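You operate a simulated robot arm through the tools that you are given. There is no shell and no other tool.

Carry out the task below with a simulated robot arm. There is one attempt and no reset: what you move stays moved.

## Task
Level the pan with the orange wheel: bubble between the long lines.
Fine: drive switch off first and left off; free the wheel's clamp, shut it after.

It is judged by the outcome, as a careful person would: the job done as asked, and still so three seconds after it is handed in. It fails if anything else is knocked over, pushed out of place, dropped, spilled or broken.

## Robot
A 6-joint arm with a two-finger gripper, fixed in place. Base frame: the origin is at the foot of the arm, x ahead of it, y to its left, z up. Readings come in mm, degrees, newtons and seconds.
Its first joint turns from -166.0 to 166.0 degrees. Payload 1.71 kg.
Tool frame: the origin (TCP) lies between the finger pads and is the grasp point; the fingertips stand 20 mm ahead of it; z points along the fingers, y is the line along which they close. Largest opening 96 mm; the body of the gripper starts 113 mm behind the TCP.
Orientation is that of the tool frame in the base frame, as a unit quaternion [w, x, y, z]. With the fingers straight down and closing along the base's y, the tool's x points along the base's -x, its y along +y and its z along -z.

## Interface
- The arm moves only by the tool apply_moves. Its argument "commands" is a list of rows, each a list of 7 numbers: the shift along the tool's x, y, z in mm, then the turn, a rotation vector about the tool's x, y, z in degrees, then the gripper command, from -1 (fully open) to 1 (shut), values between in proportion. In form: [[dx, dy, dz, ax, ay, az, claw], ...]. A call has 1 to 20 rows; each row shifts and turns the commanded pose from where the row before left it, along the tool's axes as they then stand. Each row takes 0.2 s and may step no farther than 50 mm and 8.6 degrees from the row before; otherwise, or with a gripper value out of range, the whole call is refused. A pose out of reach is approached as far as the arm can. The call stops where the force on the tool passes 90 N (or 10 N more than at its start, if that is more) or the arm is blocked; 0.2 s more then pass. Each finger travels about 45 mm/s and halts on what it meets, pressing with about 26 N; the grip force reading is that of the motor and also rises with nothing between the fingers. The clock runs only during rows and for 0.2 s after the last one: add rows that do not move to give the fingers time. The reply holds the time, the measured pose of the TCP, the force on the tool along the base axes, the opening and the grip force, in the units named above and with some noise, with the torque about the TCP (base axes, N m) and any sound that the robot's microphone picked up.
- Cameras (640 x 400 px; columns grow to the right, rows downward): "scene" is fixed at [219.6, -649.5, 1148.3]; the picture's right is [0.76, -0.65, 0.00], its down [-0.32, -0.37, -0.87] and it looks along [0.57, 0.67, -0.49] (base axes); focal length 322 px, centre (320, 200). "wrist" rides on the gripper at [66, 14, -145] in the tool frame; the picture's right is [-0.21, 0.98, 0.00], its down [-0.88, -0.19, -0.45] and it looks along [-0.44, -0.09, 0.90] (tool axes); focal length 275 px, centre (320, 200).
- snapshot(camera): a new picture of that camera. No time passes.
- raise_lower(by): slides the trunk up (or, below 0, down) by that many mm; the arm rides with it, the base frame stays. It gives what a move gives, with no picture.
- measure_at(camera, pixels): for up to 12 pixels [column, row] of the newest picture of that camera ("zoom" is the newest enlarged one), the place [x, y, z] in the base frame of the surface seen there, good to about 2 mm. No time passes.
- close_up(camera, box): a new picture of the part [left, top, right, bottom] of that camera's present view, enlarged. No time passes.
- finish_job(): hands the job in; it is judged then, once.

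Unless the task says otherwise, let go and move clear before handing in.

The tools are called after "Call:" by a JSON object that holds its "name" and its "arguments". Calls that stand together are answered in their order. apply_moves: Moves the arm, as the interface text tells. Its arguments: {"type":"object","properties":{"commands":{"type":"array"}},"required":["commands"]} The other tools are called the same way: raise_lower (by) slides the trunk up or down; snapshot (camera) takes a picture; measure_at (camera, pixels) gives the place of the surface under pixels of a picture; close_up (camera, box) takes an enlarged picture of a part of a camera's view; finish_job () hands the job in.

At the start:

```text
time_s: 0.0
ee_pos: [593.5, 48.3, 854.5]
tool_rot: [-0.002, 0.0, 1.0, 0.0]
force: [0.0, 0.9, 0.8]
moment: [0.0, 0.0, -0.02]
finger_gap: 95.9
gripper_force: 0.1
trunk travel left (down, up): [-125.0, 265.0]
```

scene: 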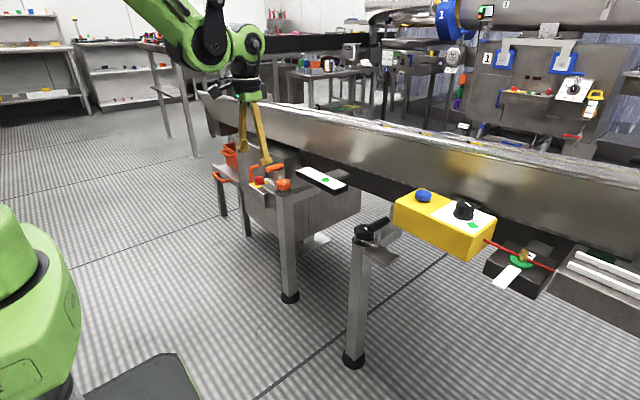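
wrist: 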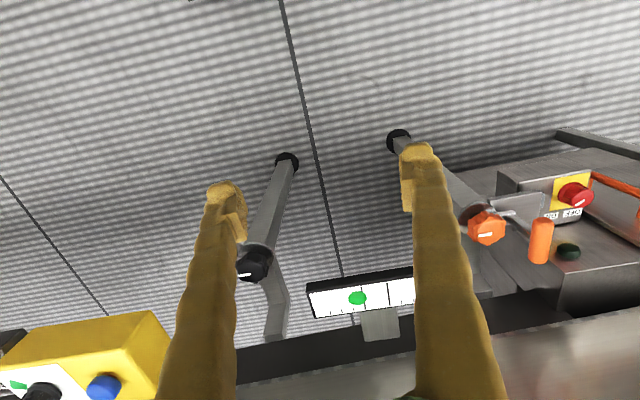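

The first pictures show an orange wheel near wrist pixel (487,227), a level vial near (360,297), and a yellow box with a black knob and a blue button near scene (450,215). I'll enlarge these parts before moving anything.

Call:
{"name": "close_up", "arguments": {"camera": "scene", "box": [380, 170, 560, 290]}}

Call:
{"name": "close_up", "arguments": {"camera": "scene", "box": [200, 130, 360, 230]}}

Call:
{"name": "close_up", "arguments": {"camera": "wrist", "box": [430, 130, 640, 300]}}

Call:
{"name": "close_up", "arguments": {"camera": "wrist", "box": [200, 220, 440, 370]}}

Call:
{"name": "close_up", "arguments": {"camera": "wrist", "box": [0, 290, 180, 400]}}

```text
3.33 times, centred on (470, 230) of scene
```

zoom: 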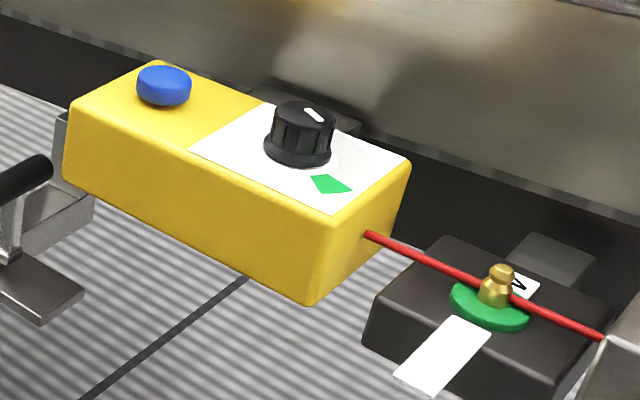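

```text
4.00 times, centred on (280, 180) of scene
```

zoom: 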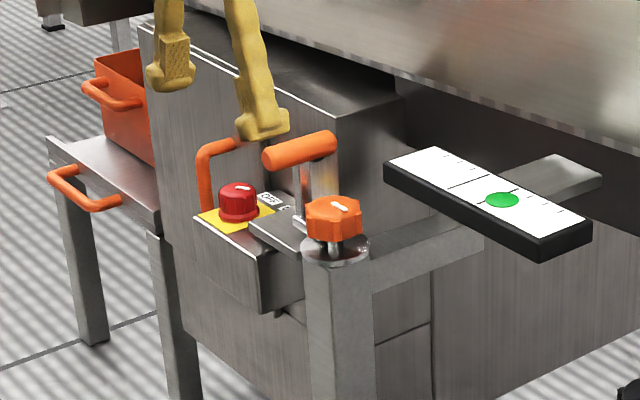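

```text
2.35 times, centred on (535, 215) of wrist
```

zoom: 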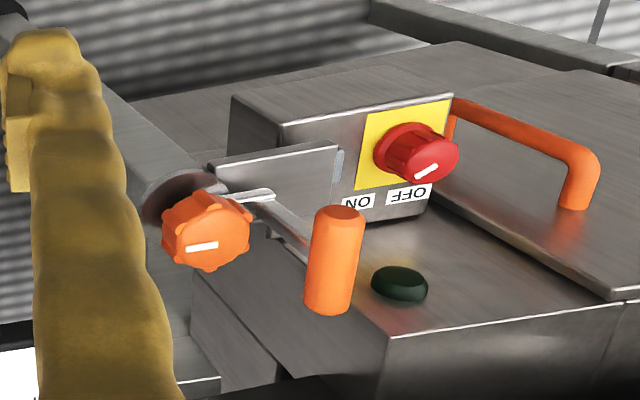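

```text
2.67 times, centred on (320, 295) of wrist
```

zoom: 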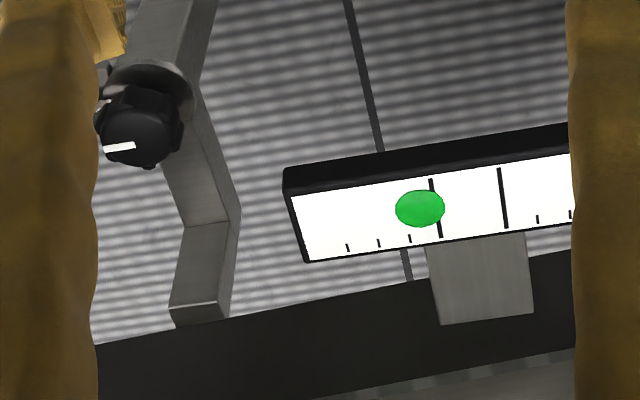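

```text
3.56 times, centred on (90, 345) of wrist
```

zoom: 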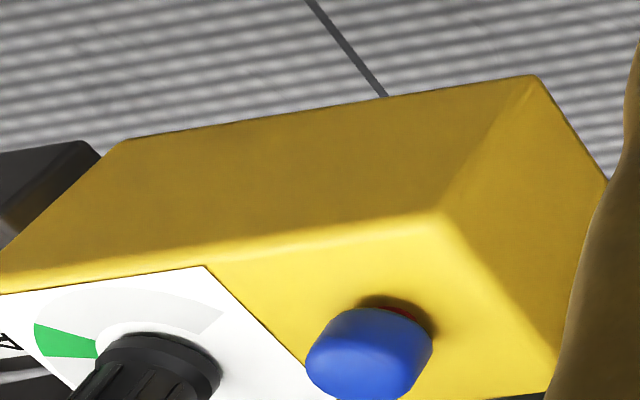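

The red rotary knob carries ON/OFF labels. The orange lever beside the orange wheel looks like its clamp, and the bubble sits left of the long lines in the wrist view. I'll measure all of these.

Call:
{"name": "measure_at", "arguments": {"camera": "wrist", "pixels": [[487, 226], [475, 212], [514, 213], [541, 222], [540, 258], [568, 252], [575, 193], [585, 189], [571, 214], [553, 217], [525, 200], [560, 184]]}}

Call:
{"name": "measure_at", "arguments": {"camera": "scene", "pixels": [[283, 184], [259, 180], [274, 167], [262, 170], [282, 164], [269, 183], [282, 192], [320, 178], [252, 178], [325, 180], [300, 170], [345, 185]]}}

Call:
{"name": "close_up", "arguments": {"camera": "wrist", "box": [530, 160, 620, 230]}}

Call:
{"name": "close_up", "arguments": {"camera": "scene", "box": [240, 155, 304, 205]}}

```text
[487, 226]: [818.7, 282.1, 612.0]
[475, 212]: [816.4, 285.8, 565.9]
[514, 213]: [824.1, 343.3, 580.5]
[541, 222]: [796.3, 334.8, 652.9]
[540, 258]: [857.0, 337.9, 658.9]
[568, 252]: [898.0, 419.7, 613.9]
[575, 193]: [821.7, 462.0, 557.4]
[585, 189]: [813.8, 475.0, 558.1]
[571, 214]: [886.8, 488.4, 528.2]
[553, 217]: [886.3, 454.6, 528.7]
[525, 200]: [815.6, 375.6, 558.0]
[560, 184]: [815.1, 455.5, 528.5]
```

```text
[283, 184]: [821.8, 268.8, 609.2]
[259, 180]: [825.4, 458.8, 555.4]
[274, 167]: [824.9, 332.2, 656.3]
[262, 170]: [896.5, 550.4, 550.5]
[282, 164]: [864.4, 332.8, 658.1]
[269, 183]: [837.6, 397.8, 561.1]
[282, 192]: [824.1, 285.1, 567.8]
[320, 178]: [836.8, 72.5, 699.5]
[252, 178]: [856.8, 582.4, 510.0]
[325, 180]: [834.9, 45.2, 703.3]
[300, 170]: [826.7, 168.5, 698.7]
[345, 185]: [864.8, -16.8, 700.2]
```

```text
5.71 times, centred on (575, 195) of wrist
```

zoom: 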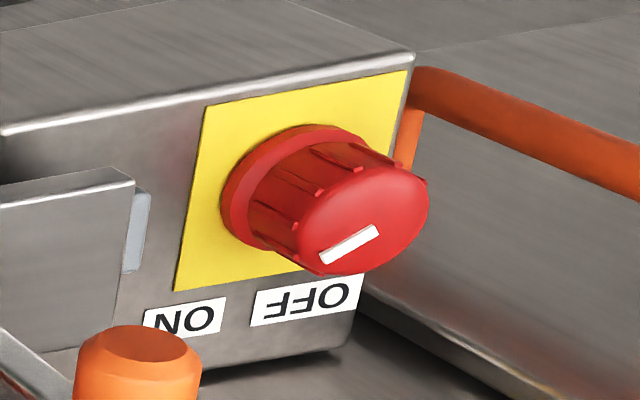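

```text
8.00 times, centred on (272, 180) of scene
```

zoom: 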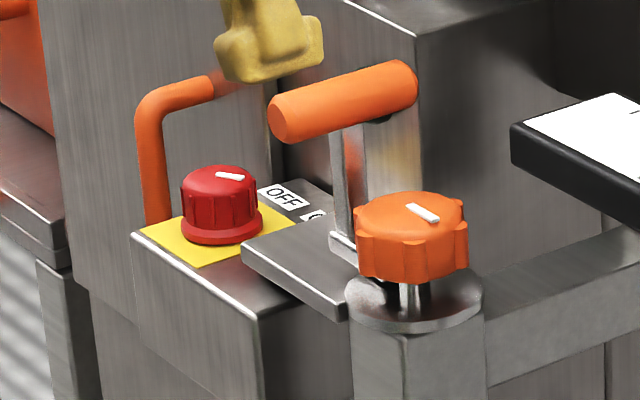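

The red knob stands on top of a box at about (825,465,555). Its white mark seems to lean toward ON (zoom pixel 320,258). Before moving across I'll measure the surrounding structures for clearance.

Call:
{"name": "measure_at", "arguments": {"camera": "scene", "pixels": [[300, 120], [300, 145], [400, 135], [400, 180], [250, 105], [220, 110], [230, 130], [500, 165], [560, 210], [280, 150], [320, 205], [240, 175]]}}

Call:
{"name": "measure_at", "arguments": {"camera": "wrist", "pixels": [[583, 199], [573, 196], [579, 201], [593, 196], [560, 178], [598, 180], [620, 250], [600, 340], [500, 340], [620, 190], [638, 200], [560, 305]]}}

```text
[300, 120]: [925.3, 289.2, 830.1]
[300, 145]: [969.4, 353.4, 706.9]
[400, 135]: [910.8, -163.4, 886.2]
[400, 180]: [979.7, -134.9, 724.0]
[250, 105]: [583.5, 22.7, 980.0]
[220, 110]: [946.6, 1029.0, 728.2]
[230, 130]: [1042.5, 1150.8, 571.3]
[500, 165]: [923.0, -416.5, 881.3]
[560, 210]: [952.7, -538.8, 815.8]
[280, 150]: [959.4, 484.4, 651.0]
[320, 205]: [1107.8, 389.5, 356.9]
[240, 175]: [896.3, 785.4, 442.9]
```

```text
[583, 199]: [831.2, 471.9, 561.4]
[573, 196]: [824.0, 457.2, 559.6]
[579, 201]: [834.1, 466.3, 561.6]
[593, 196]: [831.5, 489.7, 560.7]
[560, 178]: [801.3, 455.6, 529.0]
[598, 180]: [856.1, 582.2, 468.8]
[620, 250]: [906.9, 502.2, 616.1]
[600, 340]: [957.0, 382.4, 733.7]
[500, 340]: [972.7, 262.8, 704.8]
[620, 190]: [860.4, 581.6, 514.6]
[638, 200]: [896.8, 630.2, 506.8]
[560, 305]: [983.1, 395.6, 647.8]
```

The pan wall starts at about x=910 with its rim near z=886, and the work area at x≈820 lies in front of it. I'll go to a viewing pose at (680,420,800), well short of the pan.

Call:
{"name": "apply_moves", "arguments": {"commands": [[-10, 45, 6, 0, 0, 0, -1], [-10, 45, 6, 0, 0, 0, -1], [-11, 46, 7, 0, 0, 0, -1], [-11, 46, 7, 0, 0, 0, -1], [-11, 46, 7, 0, 0, 0, -1], [-11, 46, 7, 0, 0, 0, -1], [-11, 46, 7, 0, 0, 0, -1], [-11, 46, 7, 0, 0, 0, -1]]}}

Call:
{"name": "snapshot", "arguments": {"camera": "wrist"}}

Call:
{"name": "snapshot", "arguments": {"camera": "scene"}}

```text
time_s: 1.8
ee_pos: [667.0, 416.4, 810.0]
tool_rot: [0.007, 0.001, 1.0, 0.0]
force: [0.3, -0.7, 0.0]
moment: [0.06, 0.02, -0.01]
finger_gap: 96.1
gripper_force: 0.0
trunk travel left (down, up): [-125.0, 265.0]
```

```text
taken
```

wrist: 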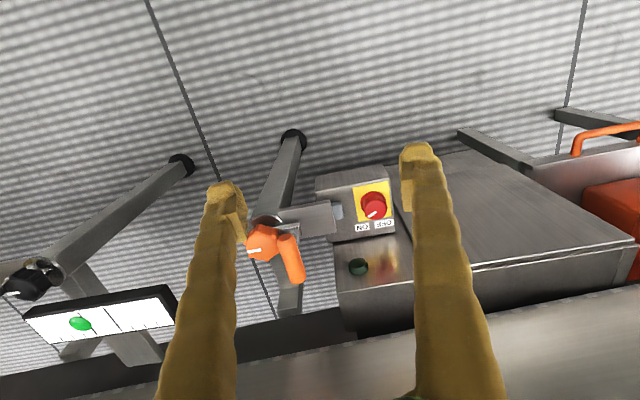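

```text
taken
```

scene: 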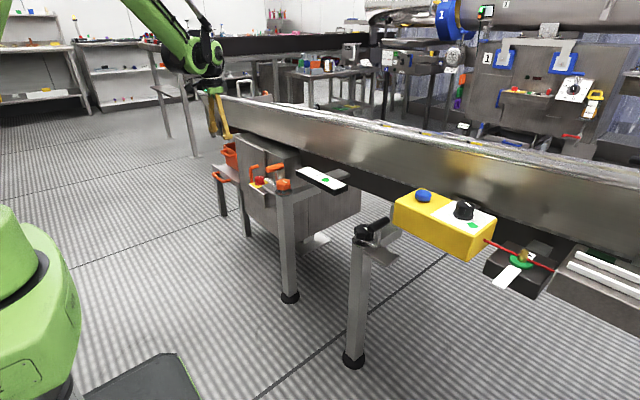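

Call:
{"name": "close_up", "arguments": {"camera": "wrist", "box": [240, 150, 420, 290]}}

Call:
{"name": "close_up", "arguments": {"camera": "wrist", "box": [340, 170, 410, 240]}}

Call:
{"name": "close_up", "arguments": {"camera": "wrist", "box": [0, 260, 200, 370]}}

```text
2.86 times, centred on (330, 220) of wrist
```

zoom: 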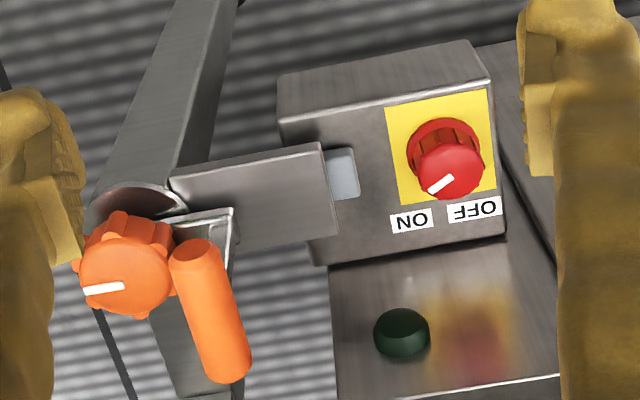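

```text
5.71 times, centred on (375, 205) of wrist
```

zoom: 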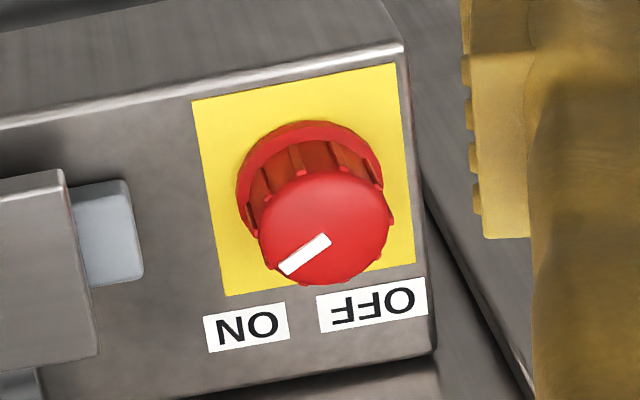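

```text
3.20 times, centred on (100, 315) of wrist
```

zoom: 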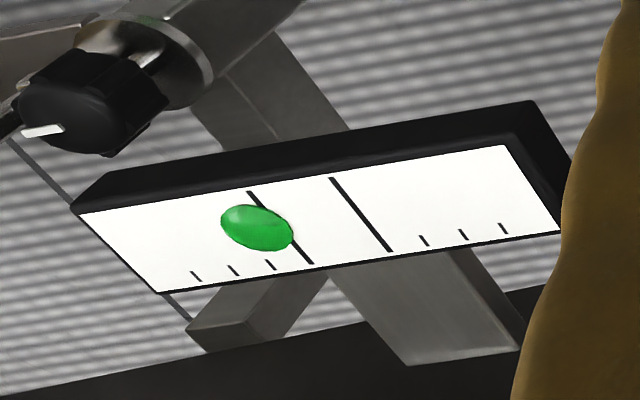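

The close-up shows the red switch's mark running from about (328,238) to (285,270), toward ON. I'll measure the mark ends, the labels and the clamp parts.

Call:
{"name": "measure_at", "arguments": {"camera": "zoom", "pixels": [[70, 20], [100, 20]]}}

Call:
{"name": "close_up", "arguments": {"camera": "wrist", "box": [340, 170, 410, 240]}}

Call:
{"name": "measure_at", "arguments": {"camera": "zoom", "pixels": [[285, 268], [326, 240], [325, 230], [262, 235], [388, 225], [320, 178], [335, 280], [247, 327], [370, 305], [390, 100], [215, 110], [105, 240]]}}

Call:
{"name": "close_up", "arguments": {"camera": "wrist", "box": [240, 200, 340, 320]}}

```text
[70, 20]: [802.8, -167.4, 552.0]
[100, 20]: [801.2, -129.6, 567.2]
```

```text
5.71 times, centred on (375, 205) of wrist
```

zoom: 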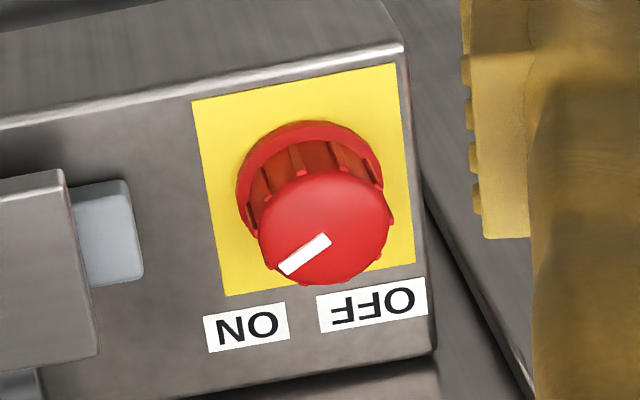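

```text
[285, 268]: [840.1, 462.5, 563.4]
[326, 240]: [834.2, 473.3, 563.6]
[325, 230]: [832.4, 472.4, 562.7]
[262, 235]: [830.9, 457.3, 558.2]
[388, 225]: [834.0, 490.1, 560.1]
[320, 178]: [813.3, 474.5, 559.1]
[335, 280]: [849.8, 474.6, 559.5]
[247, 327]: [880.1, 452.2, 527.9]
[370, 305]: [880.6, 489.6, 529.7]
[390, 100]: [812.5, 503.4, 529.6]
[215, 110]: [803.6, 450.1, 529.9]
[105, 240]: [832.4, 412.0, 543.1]
```

```text
3.33 times, centred on (290, 260) of wrist
```

zoom: 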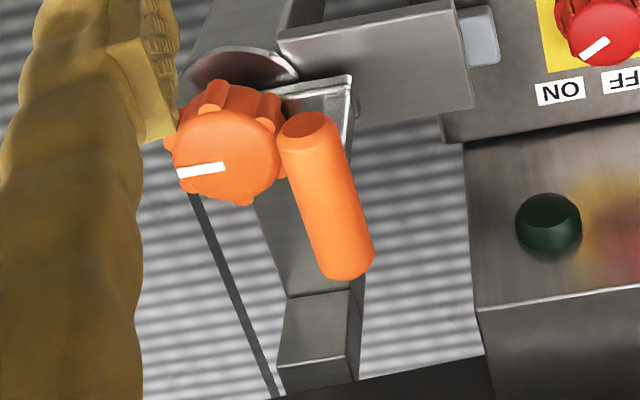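

The switch knob is centred near (832,474) with its top at z≈561. Its mark points at ON, about -55° from +x, with OFF mirrored on the +y side. I'll move to 100 mm above it and pre-turn the gripper about 50° so a single counterclockwise twist can reach OFF.

Call:
{"name": "apply_moves", "arguments": {"commands": [[-27.5, 9.6, 25, 0, 0, 0, -0.35], [-27.5, 9.6, 25, 0, 0, 0, -0.35], [-27.5, 9.6, 25, 0, 0, 0, -0.35], [-27.5, 9.6, 25, 0, 0, 0, -0.35], [-27.5, 9.6, 25, 0, 0, 0, -0.35], [-27.5, 9.6, 25, 0, 0, 0, -0.35], [0, 0, 0, 0, 0, 8.3, -0.35], [0, 0, 0, 0, 0, 8.3, -0.35], [0, 0, 0, 0, 0, 8.3, -0.35], [0, 0, 0, 0, 0, 8.3, -0.35], [0, 0, 0, 0, 0, 8.3, -0.35], [0, 0, 0, 0, 0, 8.3, -0.35], [0, 0, 0, 0, 0, 0, -0.35]]}}

Call:
{"name": "snapshot", "arguments": {"camera": "wrist"}}

Call:
{"name": "snapshot", "arguments": {"camera": "scene"}}

```text
time_s: 4.6
ee_pos: [835.1, 472.1, 663.7]
tool_rot: [0.007, 0.421, 0.907, 0.003]
force: [0.5, 0.0, 0.7]
moment: [0.0, 0.04, 0.01]
finger_gap: 64.7
gripper_force: 0.0
trunk travel left (down, up): [-125.0, 265.0]
```

```text
taken
```

wrist: 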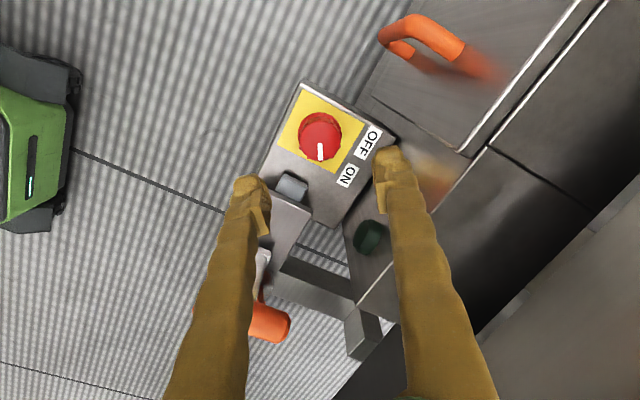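

```text
taken
```

scene: 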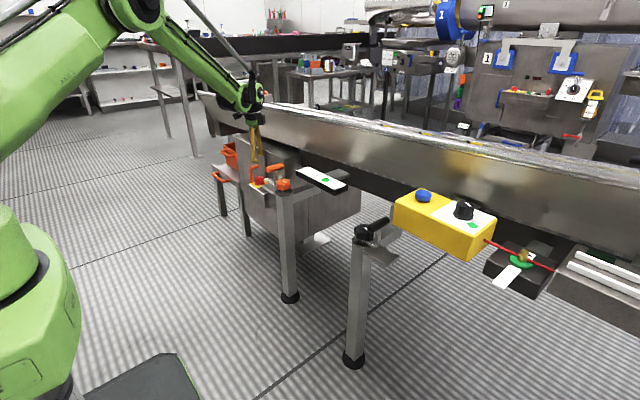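

The gripper is above the switch at (835,472), with the knob at wrist pixel (320,135). I'll enlarge it to get the exact centre and mark angle.

Call:
{"name": "close_up", "arguments": {"camera": "wrist", "box": [270, 85, 400, 200]}}

Call:
{"name": "measure_at", "arguments": {"camera": "zoom", "pixels": [[246, 202], [250, 260], [244, 185], [245, 255], [175, 190], [318, 205], [258, 125], [240, 275], [500, 200], [390, 430], [440, 180], [130, 300]]}}

```text
3.48 times, centred on (335, 142) of wrist
```

zoom: 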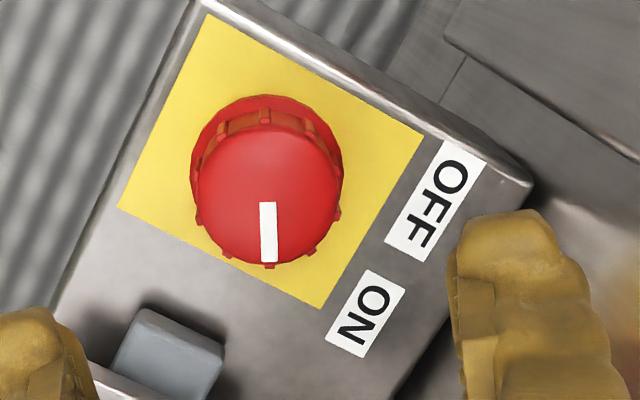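

```text
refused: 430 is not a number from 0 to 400
```

Call:
{"name": "measure_at", "arguments": {"camera": "zoom", "pixels": [[268, 204], [269, 260], [268, 195], [197, 195], [340, 200], [268, 128], [268, 266], [435, 200], [365, 312], [170, 350], [525, 185], [210, 215]]}}

```text
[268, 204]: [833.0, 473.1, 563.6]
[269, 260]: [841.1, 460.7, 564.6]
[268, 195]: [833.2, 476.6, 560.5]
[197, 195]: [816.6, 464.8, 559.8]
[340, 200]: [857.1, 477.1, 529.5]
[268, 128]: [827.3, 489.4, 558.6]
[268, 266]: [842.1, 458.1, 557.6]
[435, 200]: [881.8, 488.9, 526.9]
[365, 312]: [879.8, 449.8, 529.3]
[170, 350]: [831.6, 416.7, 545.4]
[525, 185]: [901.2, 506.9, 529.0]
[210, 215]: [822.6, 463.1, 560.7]
```

The mark runs at about -57° with the knob centre at (833.5,474), z top ≈561 over a panel at 529. I'll correct 2.5 mm along tool x and descend so the tips stop about 10 mm above the panel.

Call:
{"name": "apply_moves", "arguments": {"commands": [[2.5, 0, 0, 0, 0, 0, -0.35], [0, 0, 30, 0, 0, 0, -0.35], [0, 0, 30, 0, 0, 0, -0.35], [0, 0, 25, 0, 0, 0, -0.35], [0, 0, 12, 0, 0, 0, -0.35], [0, 0, 6.5, 0, 0, 0, -0.35], [0, 0, 0, 0, 0, 0, -0.35]]}}

Call:
{"name": "snapshot", "arguments": {"camera": "wrist"}}

```text
time_s: 6.2
ee_pos: [835.1, 474.5, 559.2]
tool_rot: [0.007, 0.421, 0.907, 0.003]
force: [0.5, 0.2, 0.0]
moment: [-0.02, -0.03, -0.03]
finger_gap: 64.7
gripper_force: 0.0
trunk travel left (down, up): [-125.0, 265.0]
```

```text
taken
```

wrist: 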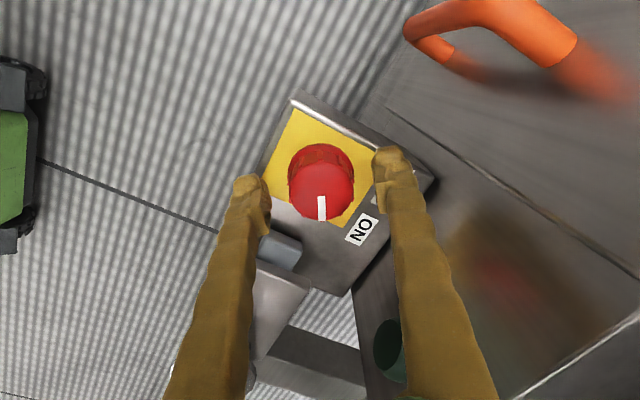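

The knob sits centred between the fingers at (320,190). I'll close on it gently and check the forces.

Call:
{"name": "apply_moves", "arguments": {"commands": [[0, 0, 0, 0, 0, 0, 1], [0, 0, 0, 0, 0, 0, 1], [0, 0, 0, 0, 0, 0, 1], [0, 0, 0, 0, 0, 0, 1]]}}

```text
time_s: 7.2
ee_pos: [835.0, 474.4, 558.9]
tool_rot: [0.006, 0.42, 0.907, 0.003]
force: [13.3, 8.5, 2.7]
moment: [0.07, -0.1, 0.1]
finger_gap: 36.3
gripper_force: 34.7
trunk travel left (down, up): [-125.0, 265.0]
```

The grip holds the knob at a 36 mm gap, with a small side load of about 16 N along the closing line. I'll ease 1 mm that way and start turning toward OFF.

Call:
{"name": "apply_moves", "arguments": {"commands": [[0, 1, 0, 0, 0, 0, 1], [0, 0, 0, 0, 0, -6, 1], [0, 0, 0, 0, 0, -8, 1], [0, 0, 0, 0, 0, -8, 1]]}}

Call:
{"name": "snapshot", "arguments": {"camera": "wrist"}}

```text
time_s: 8.2
ee_pos: [835.0, 474.2, 559.5]
tool_rot: [0.006, 0.24, 0.971, 0.001]
force: [-7.2, -0.8, -2.6]
moment: [0.06, 0.38, 0.01]
finger_gap: 36.2
gripper_force: 34.7
trunk travel left (down, up): [-125.0, 265.0]
```

```text
taken
```

wrist: 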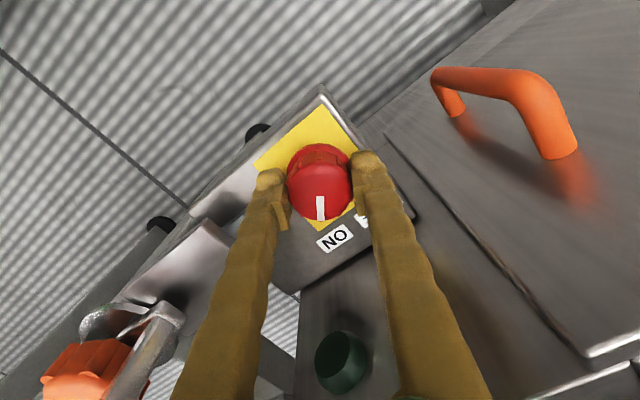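

The mark has stayed at (320,208) between the fingers, so the knob is turning with the gripper. I'll keep turning.

Call:
{"name": "apply_moves", "arguments": {"commands": [[0, 0, 0, 0, 0, -8, 1], [0, 0, 0, 0, 0, -8, 1], [0, 0, 0, 0, 0, -8, 1], [0, 0, 0, 0, 0, -8, 1], [0, 0, 0, 0, 0, -8, 1]]}}

Call:
{"name": "snapshot", "arguments": {"camera": "wrist"}}

```text
time_s: 9.4
ee_pos: [834.5, 475.0, 559.1]
tool_rot: [0.007, -0.108, 0.994, -0.002]
force: [2.6, 3.6, 1.6]
moment: [0.07, -0.09, -0.26]
finger_gap: 36.1
gripper_force: 35.2
trunk travel left (down, up): [-125.0, 265.0]
```

```text
taken
```

wrist: 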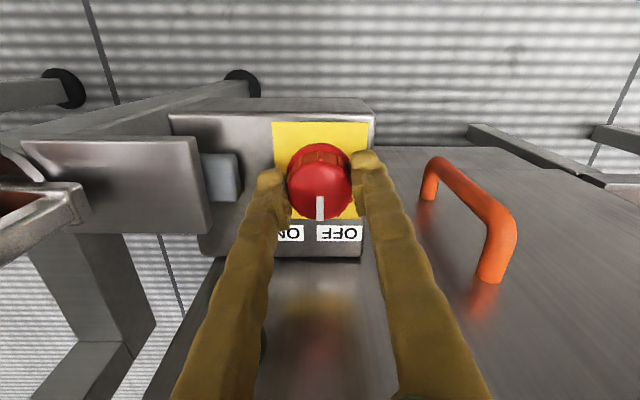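

The mark now points between the labels, and the resisting torque is only 0.26 N m. I'll continue toward OFF in small lots, watching for a stop.

Call:
{"name": "apply_moves", "arguments": {"commands": [[0, 0, 0, 0, 0, -8, 1], [0, 0, 0, 0, 0, -8, 1], [0, 0, 0, 0, 0, -8, 1]]}}

Call:
{"name": "snapshot", "arguments": {"camera": "wrist"}}

```text
time_s: 10.2
ee_pos: [833.9, 475.2, 559.9]
tool_rot: [0.006, -0.311, 0.95, -0.002]
force: [-0.5, 1.9, 5.7]
moment: [0.19, 0.06, -0.63]
finger_gap: 36.7
gripper_force: 34.9
trunk travel left (down, up): [-125.0, 265.0]
```

```text
taken
```

wrist: 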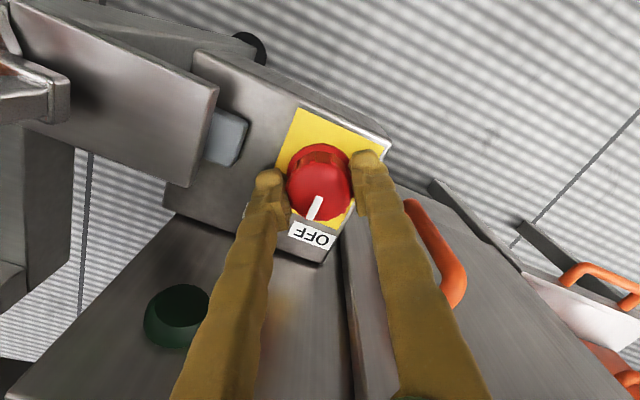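

The torque rose to 0.63 N m and the mark slipped relative to the fingers (now (320,197) to (311,218)), so the knob has met its stop pointing at OFF. I'll release, rise and check.

Call:
{"name": "apply_moves", "arguments": {"commands": [[0, 0, 0, 0, 0, 0, -0.35], [0, 0, 0, 0, 0, 0, -0.35], [0, 0, 0, 0, 0, 0, -0.35], [0, 0, -20, 0, 0, 0, -0.35], [0, 0, -30, 0, 0, 0, -0.35], [0, 0, -40, 0, 0, 0, -0.35], [0, 0, 0, 0, 0, 0, -0.35]]}}

Call:
{"name": "close_up", "arguments": {"camera": "wrist", "box": [250, 70, 400, 200]}}

Call:
{"name": "snapshot", "arguments": {"camera": "wrist"}}

```text
time_s: 11.8
ee_pos: [837.2, 475.3, 649.4]
tool_rot: [0.007, -0.311, 0.951, -0.002]
force: [0.6, -0.6, 1.1]
moment: [0.0, -0.01, 0.02]
finger_gap: 64.6
gripper_force: 0.1
trunk travel left (down, up): [-125.0, 265.0]
```

```text
3.08 times, centred on (325, 135) of wrist
```

zoom: 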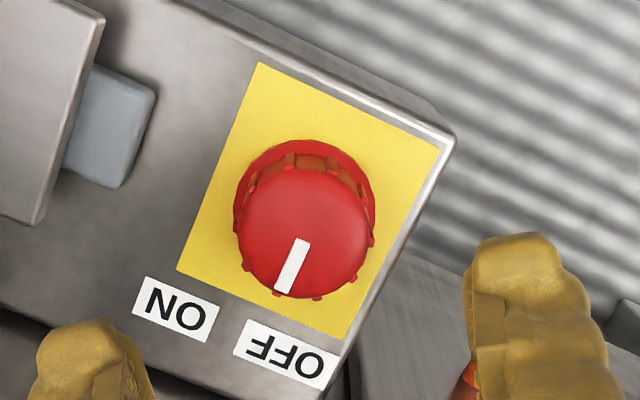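

```text
taken
```

wrist: 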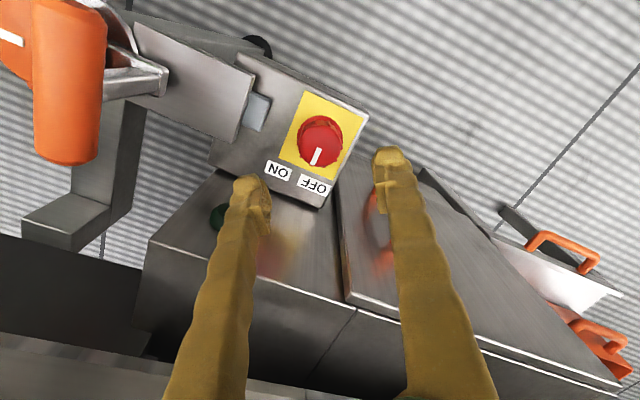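

Call:
{"name": "measure_at", "arguments": {"camera": "zoom", "pixels": [[302, 242], [283, 288], [305, 235], [180, 310], [290, 355], [240, 225], [370, 245], [308, 172], [300, 300]]}}

Call:
{"name": "measure_at", "arguments": {"camera": "wrist", "pixels": [[35, 28], [70, 60], [65, 140], [100, 10], [130, 75], [165, 70], [155, 95], [190, 60], [255, 60], [220, 130], [258, 110], [110, 170]]}}

Call:
{"name": "close_up", "arguments": {"camera": "wrist", "box": [0, 0, 280, 200]}}

```text
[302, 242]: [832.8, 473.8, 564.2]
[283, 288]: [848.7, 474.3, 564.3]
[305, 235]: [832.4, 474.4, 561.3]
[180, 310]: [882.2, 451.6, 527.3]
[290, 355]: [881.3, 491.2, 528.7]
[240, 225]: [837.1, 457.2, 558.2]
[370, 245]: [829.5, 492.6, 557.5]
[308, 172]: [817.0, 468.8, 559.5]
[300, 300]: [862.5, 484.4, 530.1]
```

```text
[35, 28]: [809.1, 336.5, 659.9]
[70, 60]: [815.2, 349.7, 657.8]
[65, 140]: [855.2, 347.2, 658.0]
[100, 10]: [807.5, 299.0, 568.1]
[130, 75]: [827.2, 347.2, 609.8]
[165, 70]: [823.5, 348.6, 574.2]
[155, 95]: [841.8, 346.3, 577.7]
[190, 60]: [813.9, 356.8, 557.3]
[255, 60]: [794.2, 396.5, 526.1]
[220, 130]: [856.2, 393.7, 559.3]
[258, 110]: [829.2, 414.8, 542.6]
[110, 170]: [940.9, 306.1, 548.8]
```

```text
2.00 times, centred on (140, 100) of wrist
```

zoom: 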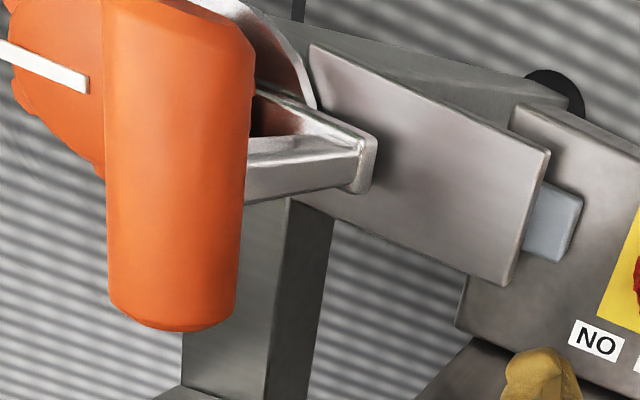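

The mark now measures (832.8,473.8) to (848.7,474.3), about +2° from +x. It turned about 60° and stopped near the OFF side. To be sure this is the end stop and not grip slip, I'll regrip and try a short further twist, watching the torque.

Call:
{"name": "apply_moves", "arguments": {"commands": [[2.8, 0.4, 0, 0, 0, 0, -0.35], [0, 0, 30, 0, 0, 0, -0.35], [0, 0, 30, 0, 0, 0, -0.35], [0, 0, 20, 0, 0, 0, -0.35], [0, 0, 11, 0, 0, 0, -0.35], [0, 0, 0, 0, 0, 0, -0.35]]}}

Call:
{"name": "snapshot", "arguments": {"camera": "wrist"}}

```text
time_s: 13.2
ee_pos: [831.8, 474.1, 558.4]
tool_rot: [0.006, -0.31, 0.951, -0.003]
force: [0.1, 0.1, 0.8]
moment: [-0.01, -0.03, 0.01]
finger_gap: 64.9
gripper_force: 0.0
trunk travel left (down, up): [-125.0, 265.0]
```

```text
taken
```

wrist: 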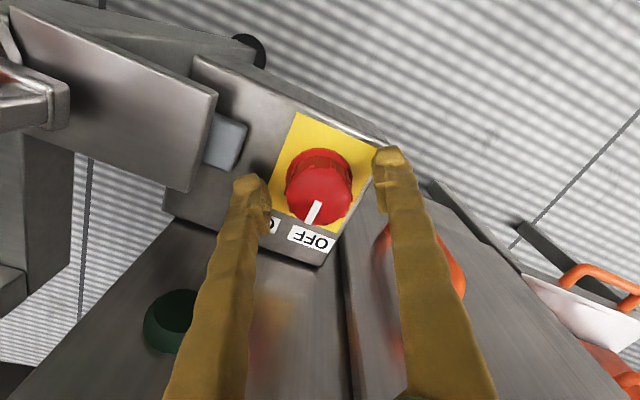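

Call:
{"name": "apply_moves", "arguments": {"commands": [[0, 0, 0, 0, 0, 0, 1], [0, 0, 0, 0, 0, 0, 1], [0, 0, 0, 0, 0, 0, 1], [0, 0, 0, 0, 0, 0, 1], [0, 0, 0, 0, 0, -3, 1]]}}

Call:
{"name": "apply_moves", "arguments": {"commands": [[0, 0, 0, 0, 0, -4, 1], [0, 0, 0, 0, 0, 0, 1]]}}

Call:
{"name": "close_up", "arguments": {"camera": "wrist", "box": [250, 130, 400, 260]}}

```text
time_s: 14.4
ee_pos: [831.7, 472.2, 558.4]
tool_rot: [0.007, -0.334, 0.942, -0.003]
force: [3.1, -12.0, -2.7]
moment: [0.03, 0.09, -0.62]
finger_gap: 36.8
gripper_force: 34.6
trunk travel left (down, up): [-125.0, 265.0]
```

```text
time_s: 15.0
ee_pos: [832.4, 472.0, 559.1]
tool_rot: [0.006, -0.367, 0.93, -0.002]
force: [4.3, -16.2, 0.6]
moment: [-0.05, 0.03, -0.39]
finger_gap: 36.9
gripper_force: 35.0
trunk travel left (down, up): [-125.0, 265.0]
```

```text
3.08 times, centred on (325, 195) of wrist
```

zoom: 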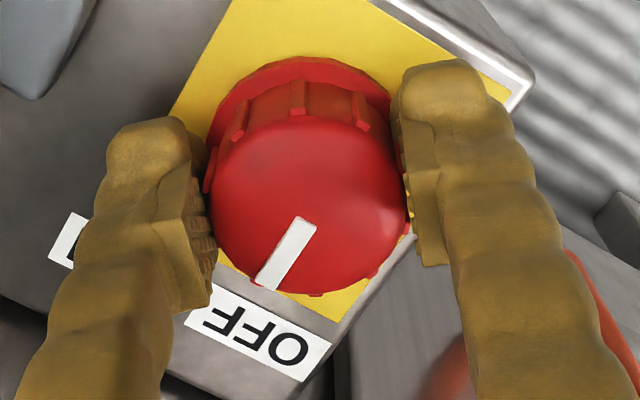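

The torque jumped to about 0.6 N m after only 3° and the knob did not follow, so it is at its OFF end stop. I'll release and rise, then study the clamp.

Call:
{"name": "apply_moves", "arguments": {"commands": [[0, 0, 0, 0, 0, 0, -0.35], [0, 0, 0, 0, 0, 0, -0.35], [0, 0, 0, 0, 0, 0, -0.35], [0, 0, -20, 0, 0, 0, -0.35], [0, 0, -40, 0, 0, 0, -0.35], [0, 0, -45, 0, 0, 0, -0.35], [0, 0, -45, 0, 0, 0, -0.35], [0, 0, -45, 0, 0, 8.6, -0.35], [0, 0, -45, 0, 0, 8.6, -0.35], [0, 0, 0, 0, 0, 8.6, -0.35], [0, 0, 0, 0, 0, 8.6, -0.35], [0, 0, 0, 0, 0, 8.6, -0.35]]}}

Call:
{"name": "close_up", "arguments": {"camera": "scene", "box": [255, 155, 311, 205]}}

Call:
{"name": "snapshot", "arguments": {"camera": "wrist"}}

```text
time_s: 17.6
ee_pos: [829.1, 473.7, 797.8]
tool_rot: [0.007, -0.001, 1.0, 0.0]
force: [0.4, 0.3, -0.4]
moment: [-0.02, 0.01, 0.01]
finger_gap: 64.9
gripper_force: 0.0
trunk travel left (down, up): [-125.0, 265.0]
```

```text
8.00 times, centred on (283, 180) of scene
```

zoom: 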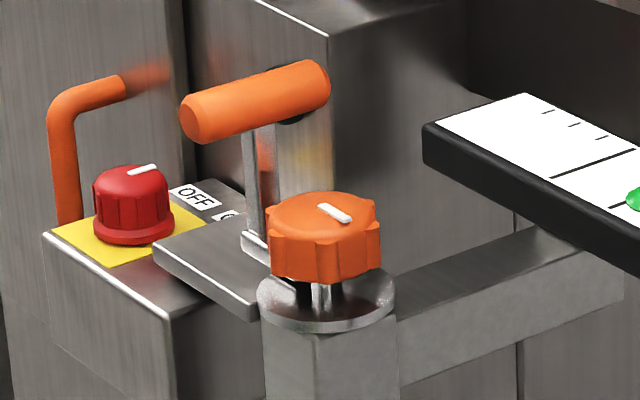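

```text
taken
```

wrist: 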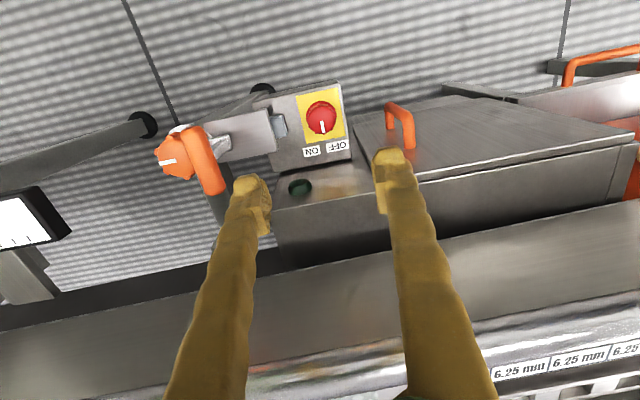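

Seen from above, the clamp lever rises at about (830,340) to its orange T-handle at wrist pixel (205,165). I'll back away and tilt the wrist to look at the clamp and wheel from the side, to learn how the lever moves.

Call:
{"name": "apply_moves", "arguments": {"commands": [[36, -31, 0, 0, 0, 0, -0.35], [36, -31, 0, 0, 0, 0, -0.6], [36, -31, 0, 0, 0, 0, -1], [36, -31, 0, 0, 0, 0, -1], [36, -31, 0, 0, 0, 0, -1], [0, 0, 0, 0, -7.5, 0, -1], [0, 0, 0, 0, -7.5, 0, -1], [0, 0, 0, 0, -7.5, 0, -1], [0, 0, 0, 0, -7.5, 0, -1], [0, 0, 0, 0, -7.5, 0, -1], [0, 0, 0, 0, -7.5, 0, -1], [28.3, 0, 28.3, 0, 0, 0, -1], [28.3, 0, 28.3, 0, 0, 0, -1], [28.3, 0, 28.3, 0, 0, 0, -1], [0, 0, 0, 0, 0, 0, -1]]}}

Call:
{"name": "snapshot", "arguments": {"camera": "wrist"}}

Call:
{"name": "snapshot", "arguments": {"camera": "scene"}}

```text
time_s: 20.8
ee_pos: [661.0, 324.1, 689.7]
tool_rot: [0.388, -0.001, 0.922, 0.001]
force: [-0.2, -0.3, -0.5]
moment: [-0.01, -0.04, 0.01]
finger_gap: 96.0
gripper_force: 0.0
out of reach, approached as far as the arm can: row 14
trunk travel left (down, up): [-125.0, 265.0]
```

```text
taken
```

wrist: 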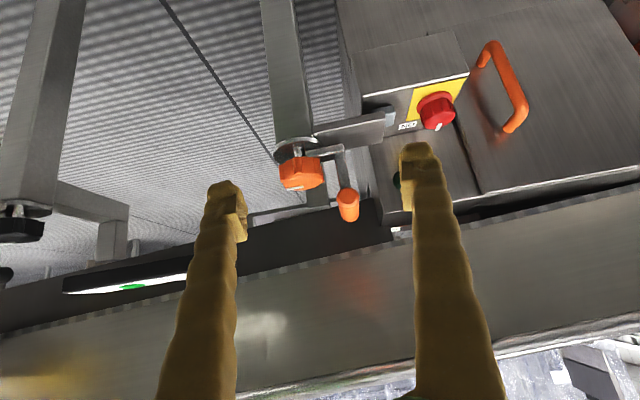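

```text
taken
```

scene: 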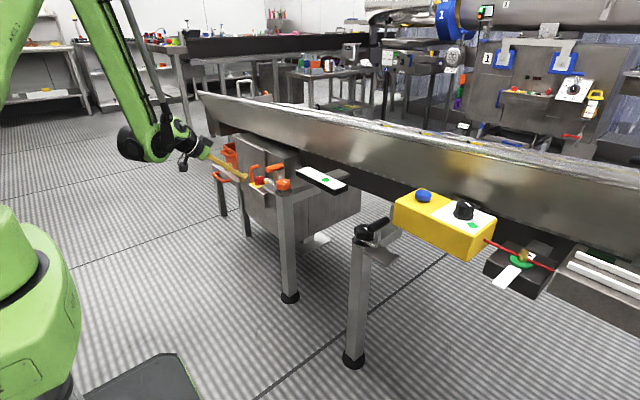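

The side view shows the wheel at (300,172), a silver disc below it, and the lever handle end-on at (348,203). I'll enlarge that region.

Call:
{"name": "close_up", "arguments": {"camera": "wrist", "box": [255, 95, 405, 235]}}

Call:
{"name": "close_up", "arguments": {"camera": "wrist", "box": [265, 125, 365, 225]}}

```text
2.86 times, centred on (330, 165) of wrist
```

zoom: 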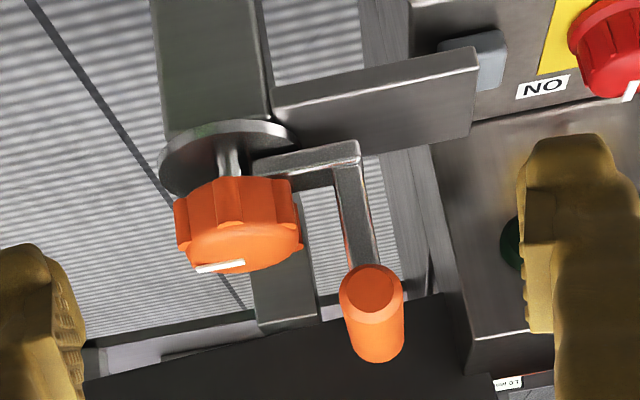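

```text
4.00 times, centred on (315, 175) of wrist
```

zoom: 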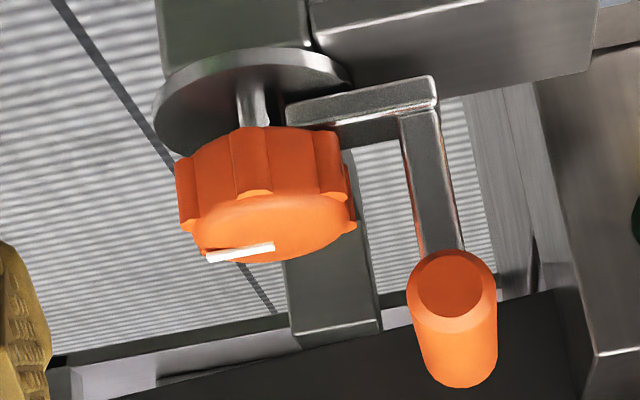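

The lever is an L-piece: an arm at z≈575 running from under the wheel toward +y, then a stem up to the T-handle. I need to find its pivot, so I'll lower the trunk 80 mm for a flatter look; nothing is closer than x≈790.

Call:
{"name": "raise_lower", "arguments": {"by": -80}}

Call:
{"name": "snapshot", "arguments": {"camera": "wrist"}}

Call:
{"name": "close_up", "arguments": {"camera": "wrist", "box": [260, 60, 400, 160]}}

```text
time_s: 22.0
ee_pos: [661.6, 323.8, 608.4]
tool_rot: [0.388, -0.002, 0.922, 0.001]
force: [-0.2, 0.0, 0.1]
moment: [-0.01, 0.01, 0.04]
finger_gap: 95.7
gripper_force: 0.1
trunk travel left (down, up): [-45.0, 345.0]
```

```text
taken
```

wrist: 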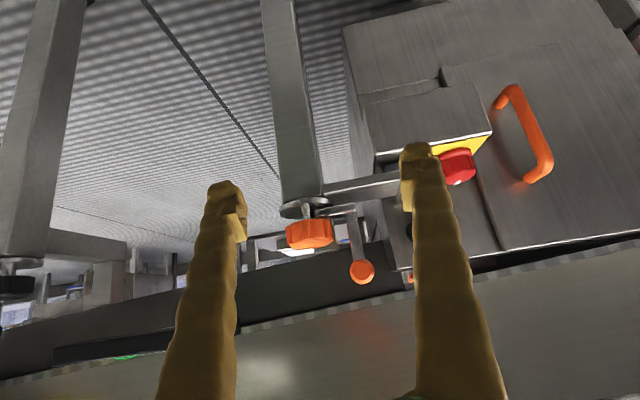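

```text
4.00 times, centred on (330, 110) of wrist
```

zoom: 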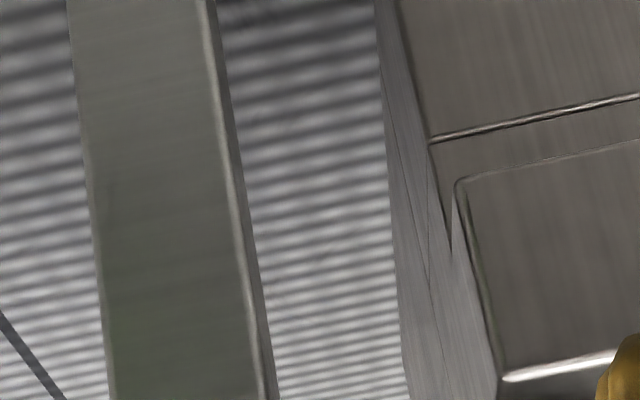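

In this upside-down side view the wheel is at (310,234) and the handle end at (361,272). I'll enlarge that part.

Call:
{"name": "close_up", "arguments": {"camera": "wrist", "box": [265, 180, 395, 290]}}

Call:
{"name": "measure_at", "arguments": {"camera": "wrist", "pixels": [[305, 208], [318, 212], [330, 211], [345, 210], [353, 208], [354, 220], [358, 245], [361, 272], [360, 188], [310, 234], [287, 238], [333, 228]]}}

```text
3.64 times, centred on (330, 235) of wrist
```

zoom: 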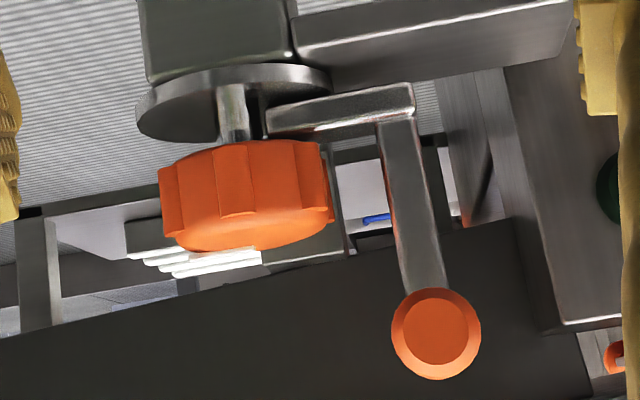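

```text
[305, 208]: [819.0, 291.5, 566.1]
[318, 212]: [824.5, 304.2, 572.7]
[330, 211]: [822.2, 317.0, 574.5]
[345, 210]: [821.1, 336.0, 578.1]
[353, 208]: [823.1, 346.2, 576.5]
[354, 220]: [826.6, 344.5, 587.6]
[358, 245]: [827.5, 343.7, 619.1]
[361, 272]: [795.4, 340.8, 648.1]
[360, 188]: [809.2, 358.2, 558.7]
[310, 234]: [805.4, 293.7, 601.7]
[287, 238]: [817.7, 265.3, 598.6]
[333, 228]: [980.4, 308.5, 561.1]
```

The lever's arm lies at z≈575 between the silver disc and the wheel, running radially from the spindle at about (833,291). That geometry only swings freely about the vertical spindle axis. I'll go back up and view it from above for marks or stops.

Call:
{"name": "apply_moves", "arguments": {"commands": [[-27, 0, -26.3, 0, 0, 0, -1], [-27, 0, -26.3, 0, 0, 0, -1], [-27, 0, -26.3, 0, 0, 0, -1], [-27, 0, -26.3, 0, 0, 0, -1], [0, 0, 0, 0, 7.6, 0, -1], [0, 0, 0, 0, 7.6, 0, -1], [0, 0, 0, 0, 7.6, 0, -1], [0, 0, 0, 0, 7.6, 0, -1], [0, 0, 0, 0, 7.6, 0, -1], [0, 0, 0, 0, 7.6, 0, -1], [-40, 10, 0, 0, 0, 0, -1], [-40, 10, 0, 0, 0, 0, -1], [0, 0, 0, 0, 0, 0, -1]]}}

Call:
{"name": "snapshot", "arguments": {"camera": "wrist"}}

Call:
{"name": "close_up", "arguments": {"camera": "wrist", "box": [240, 110, 420, 250]}}

```text
time_s: 24.8
ee_pos: [742.1, 345.2, 760.9]
tool_rot: [0.0, -0.002, 1.0, 0.0]
force: [0.3, 1.0, 0.3]
moment: [0.04, 0.01, 0.02]
finger_gap: 96.2
gripper_force: 0.1
trunk travel left (down, up): [-45.0, 345.0]
```

```text
taken
```

wrist: 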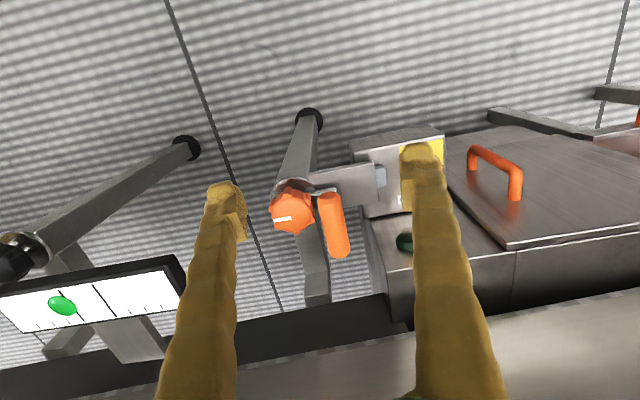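

```text
2.86 times, centred on (330, 180) of wrist
```

zoom: 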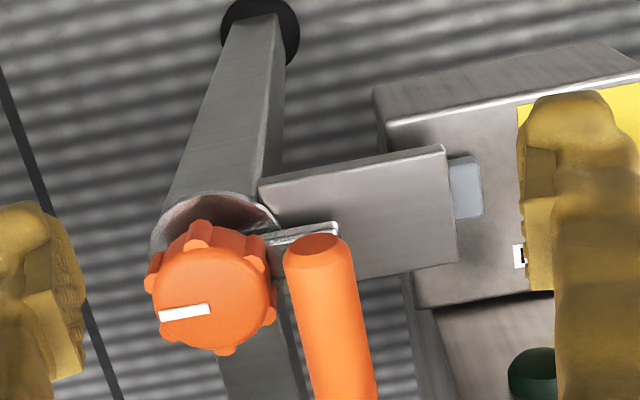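

From above, the wheel top is centred near zoom (215,295) with its white mark at (160–208,312). I'll measure the wheel, handle and lever more finely.

Call:
{"name": "measure_at", "arguments": {"camera": "zoom", "pixels": [[215, 300], [162, 316], [207, 309], [200, 245], [222, 350], [270, 290], [155, 300], [312, 240], [292, 262], [335, 228], [440, 150], [465, 190]]}}

Call:
{"name": "measure_at", "arguments": {"camera": "wrist", "pixels": [[328, 197], [341, 255], [330, 225], [320, 225], [346, 225], [300, 187], [62, 305], [45, 300], [98, 300], [60, 295]]}}

Call:
{"name": "close_up", "arguments": {"camera": "wrist", "box": [265, 165, 365, 265]}}

Call:
{"name": "close_up", "arguments": {"camera": "wrist", "box": [0, 250, 190, 370]}}

```text
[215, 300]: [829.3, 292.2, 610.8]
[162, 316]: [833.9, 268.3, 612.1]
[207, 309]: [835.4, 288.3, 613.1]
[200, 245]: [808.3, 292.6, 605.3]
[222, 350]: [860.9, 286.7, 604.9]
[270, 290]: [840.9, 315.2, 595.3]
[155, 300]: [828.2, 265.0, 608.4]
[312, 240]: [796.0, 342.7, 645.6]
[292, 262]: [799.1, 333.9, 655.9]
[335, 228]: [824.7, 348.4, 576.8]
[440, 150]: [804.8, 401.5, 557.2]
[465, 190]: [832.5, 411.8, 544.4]
```

```text
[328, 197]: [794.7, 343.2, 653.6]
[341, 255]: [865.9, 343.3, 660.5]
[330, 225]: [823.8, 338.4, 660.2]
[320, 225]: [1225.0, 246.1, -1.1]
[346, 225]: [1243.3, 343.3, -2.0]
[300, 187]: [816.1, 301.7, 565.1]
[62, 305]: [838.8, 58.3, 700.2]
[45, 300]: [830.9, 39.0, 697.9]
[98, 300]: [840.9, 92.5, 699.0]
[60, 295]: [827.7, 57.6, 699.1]
```

```text
4.00 times, centred on (315, 215) of wrist
```

zoom: 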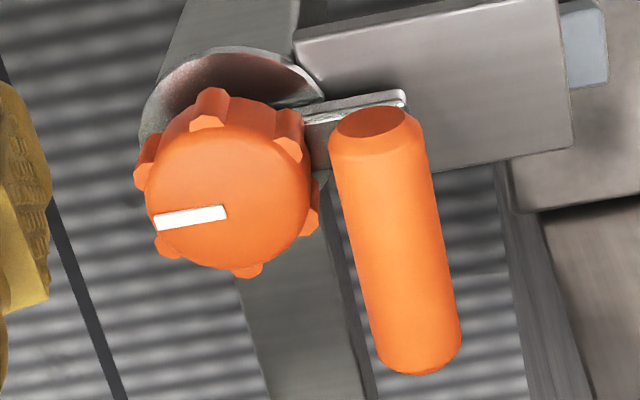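

```text
3.33 times, centred on (95, 310) of wrist
```

zoom: 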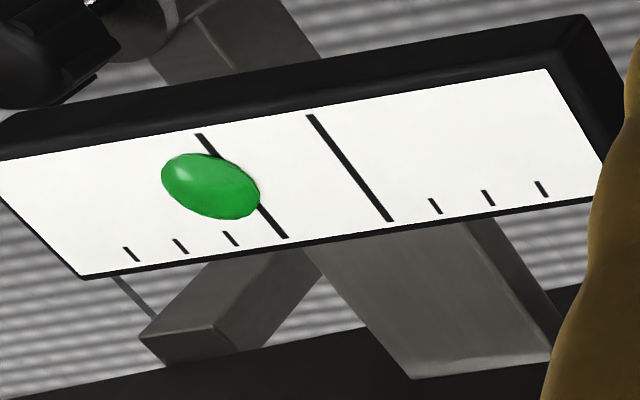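

The wheel axis is at about (833,290) with its top at z=611. The handle runs along x at y≈341, z≈648. I'll approach the handle from above with about a 50 mm opening.

Call:
{"name": "apply_moves", "arguments": {"commands": [[-44, -2, 0, 0, 0, 0, -0.04], [-44, -2, 0, 0, 0, 0, -0.04], [0, 0, 0, 0, 0, 0, -0.04], [0, 0, 40, 0, 0, 0, -0.04], [0, 0, 30, 0, 0, 0, -0.04], [0, 0, 0, 0, 0, 0, -0.04]]}}

Call:
{"name": "snapshot", "arguments": {"camera": "wrist"}}

Call:
{"name": "close_up", "arguments": {"camera": "scene", "box": [230, 110, 326, 200]}}

```text
time_s: 26.2
ee_pos: [830.6, 343.2, 689.9]
tool_rot: [0.001, 0.0, 1.0, 0.0]
force: [-0.9, -0.3, 1.1]
moment: [-0.02, 0.03, 0.01]
finger_gap: 49.9
gripper_force: 0.0
trunk travel left (down, up): [-45.0, 345.0]
```

```text
taken
```

wrist: 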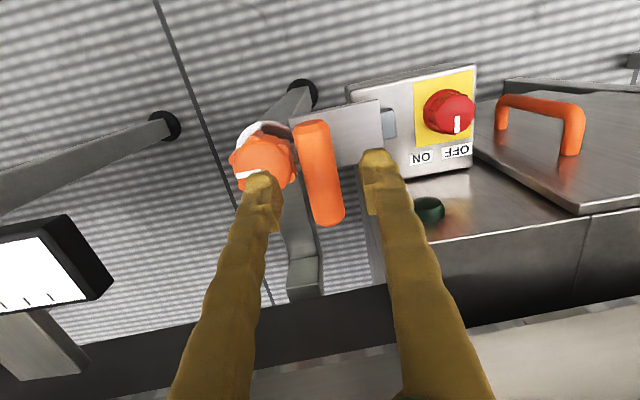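

```text
4.44 times, centred on (278, 155) of scene
```

zoom: 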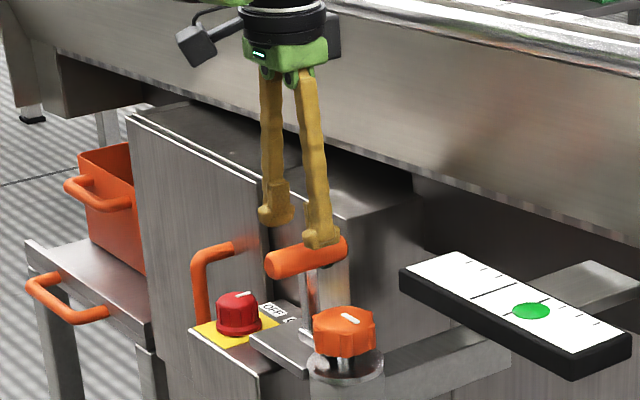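

The handle at (320,172) lies between the fingers. I'll lower 40 mm and close on it.

Call:
{"name": "apply_moves", "arguments": {"commands": [[0, -1.5, 20, 0, 0, 0, -0.04], [0, 0, 20, 0, 0, 0, -0.04], [0, 0, 0, 0, 0, 0, 1], [0, 0, 0, 0, 0, 0, 1], [0, 0, 0, 0, 0, 0, 1], [0, 0, 0, 0, 0, 0, 1]]}}

Call:
{"name": "snapshot", "arguments": {"camera": "wrist"}}

```text
time_s: 27.6
ee_pos: [830.4, 341.5, 650.4]
tool_rot: [0.0, -0.001, 1.0, -0.001]
force: [-1.4, -6.6, -7.0]
moment: [-0.13, -0.06, -0.06]
finger_gap: 20.8
gripper_force: 35.0
trunk travel left (down, up): [-45.0, 345.0]
```

```text
taken
```

wrist: 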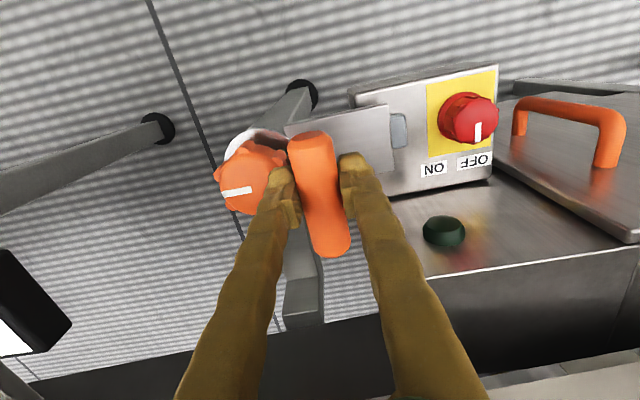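

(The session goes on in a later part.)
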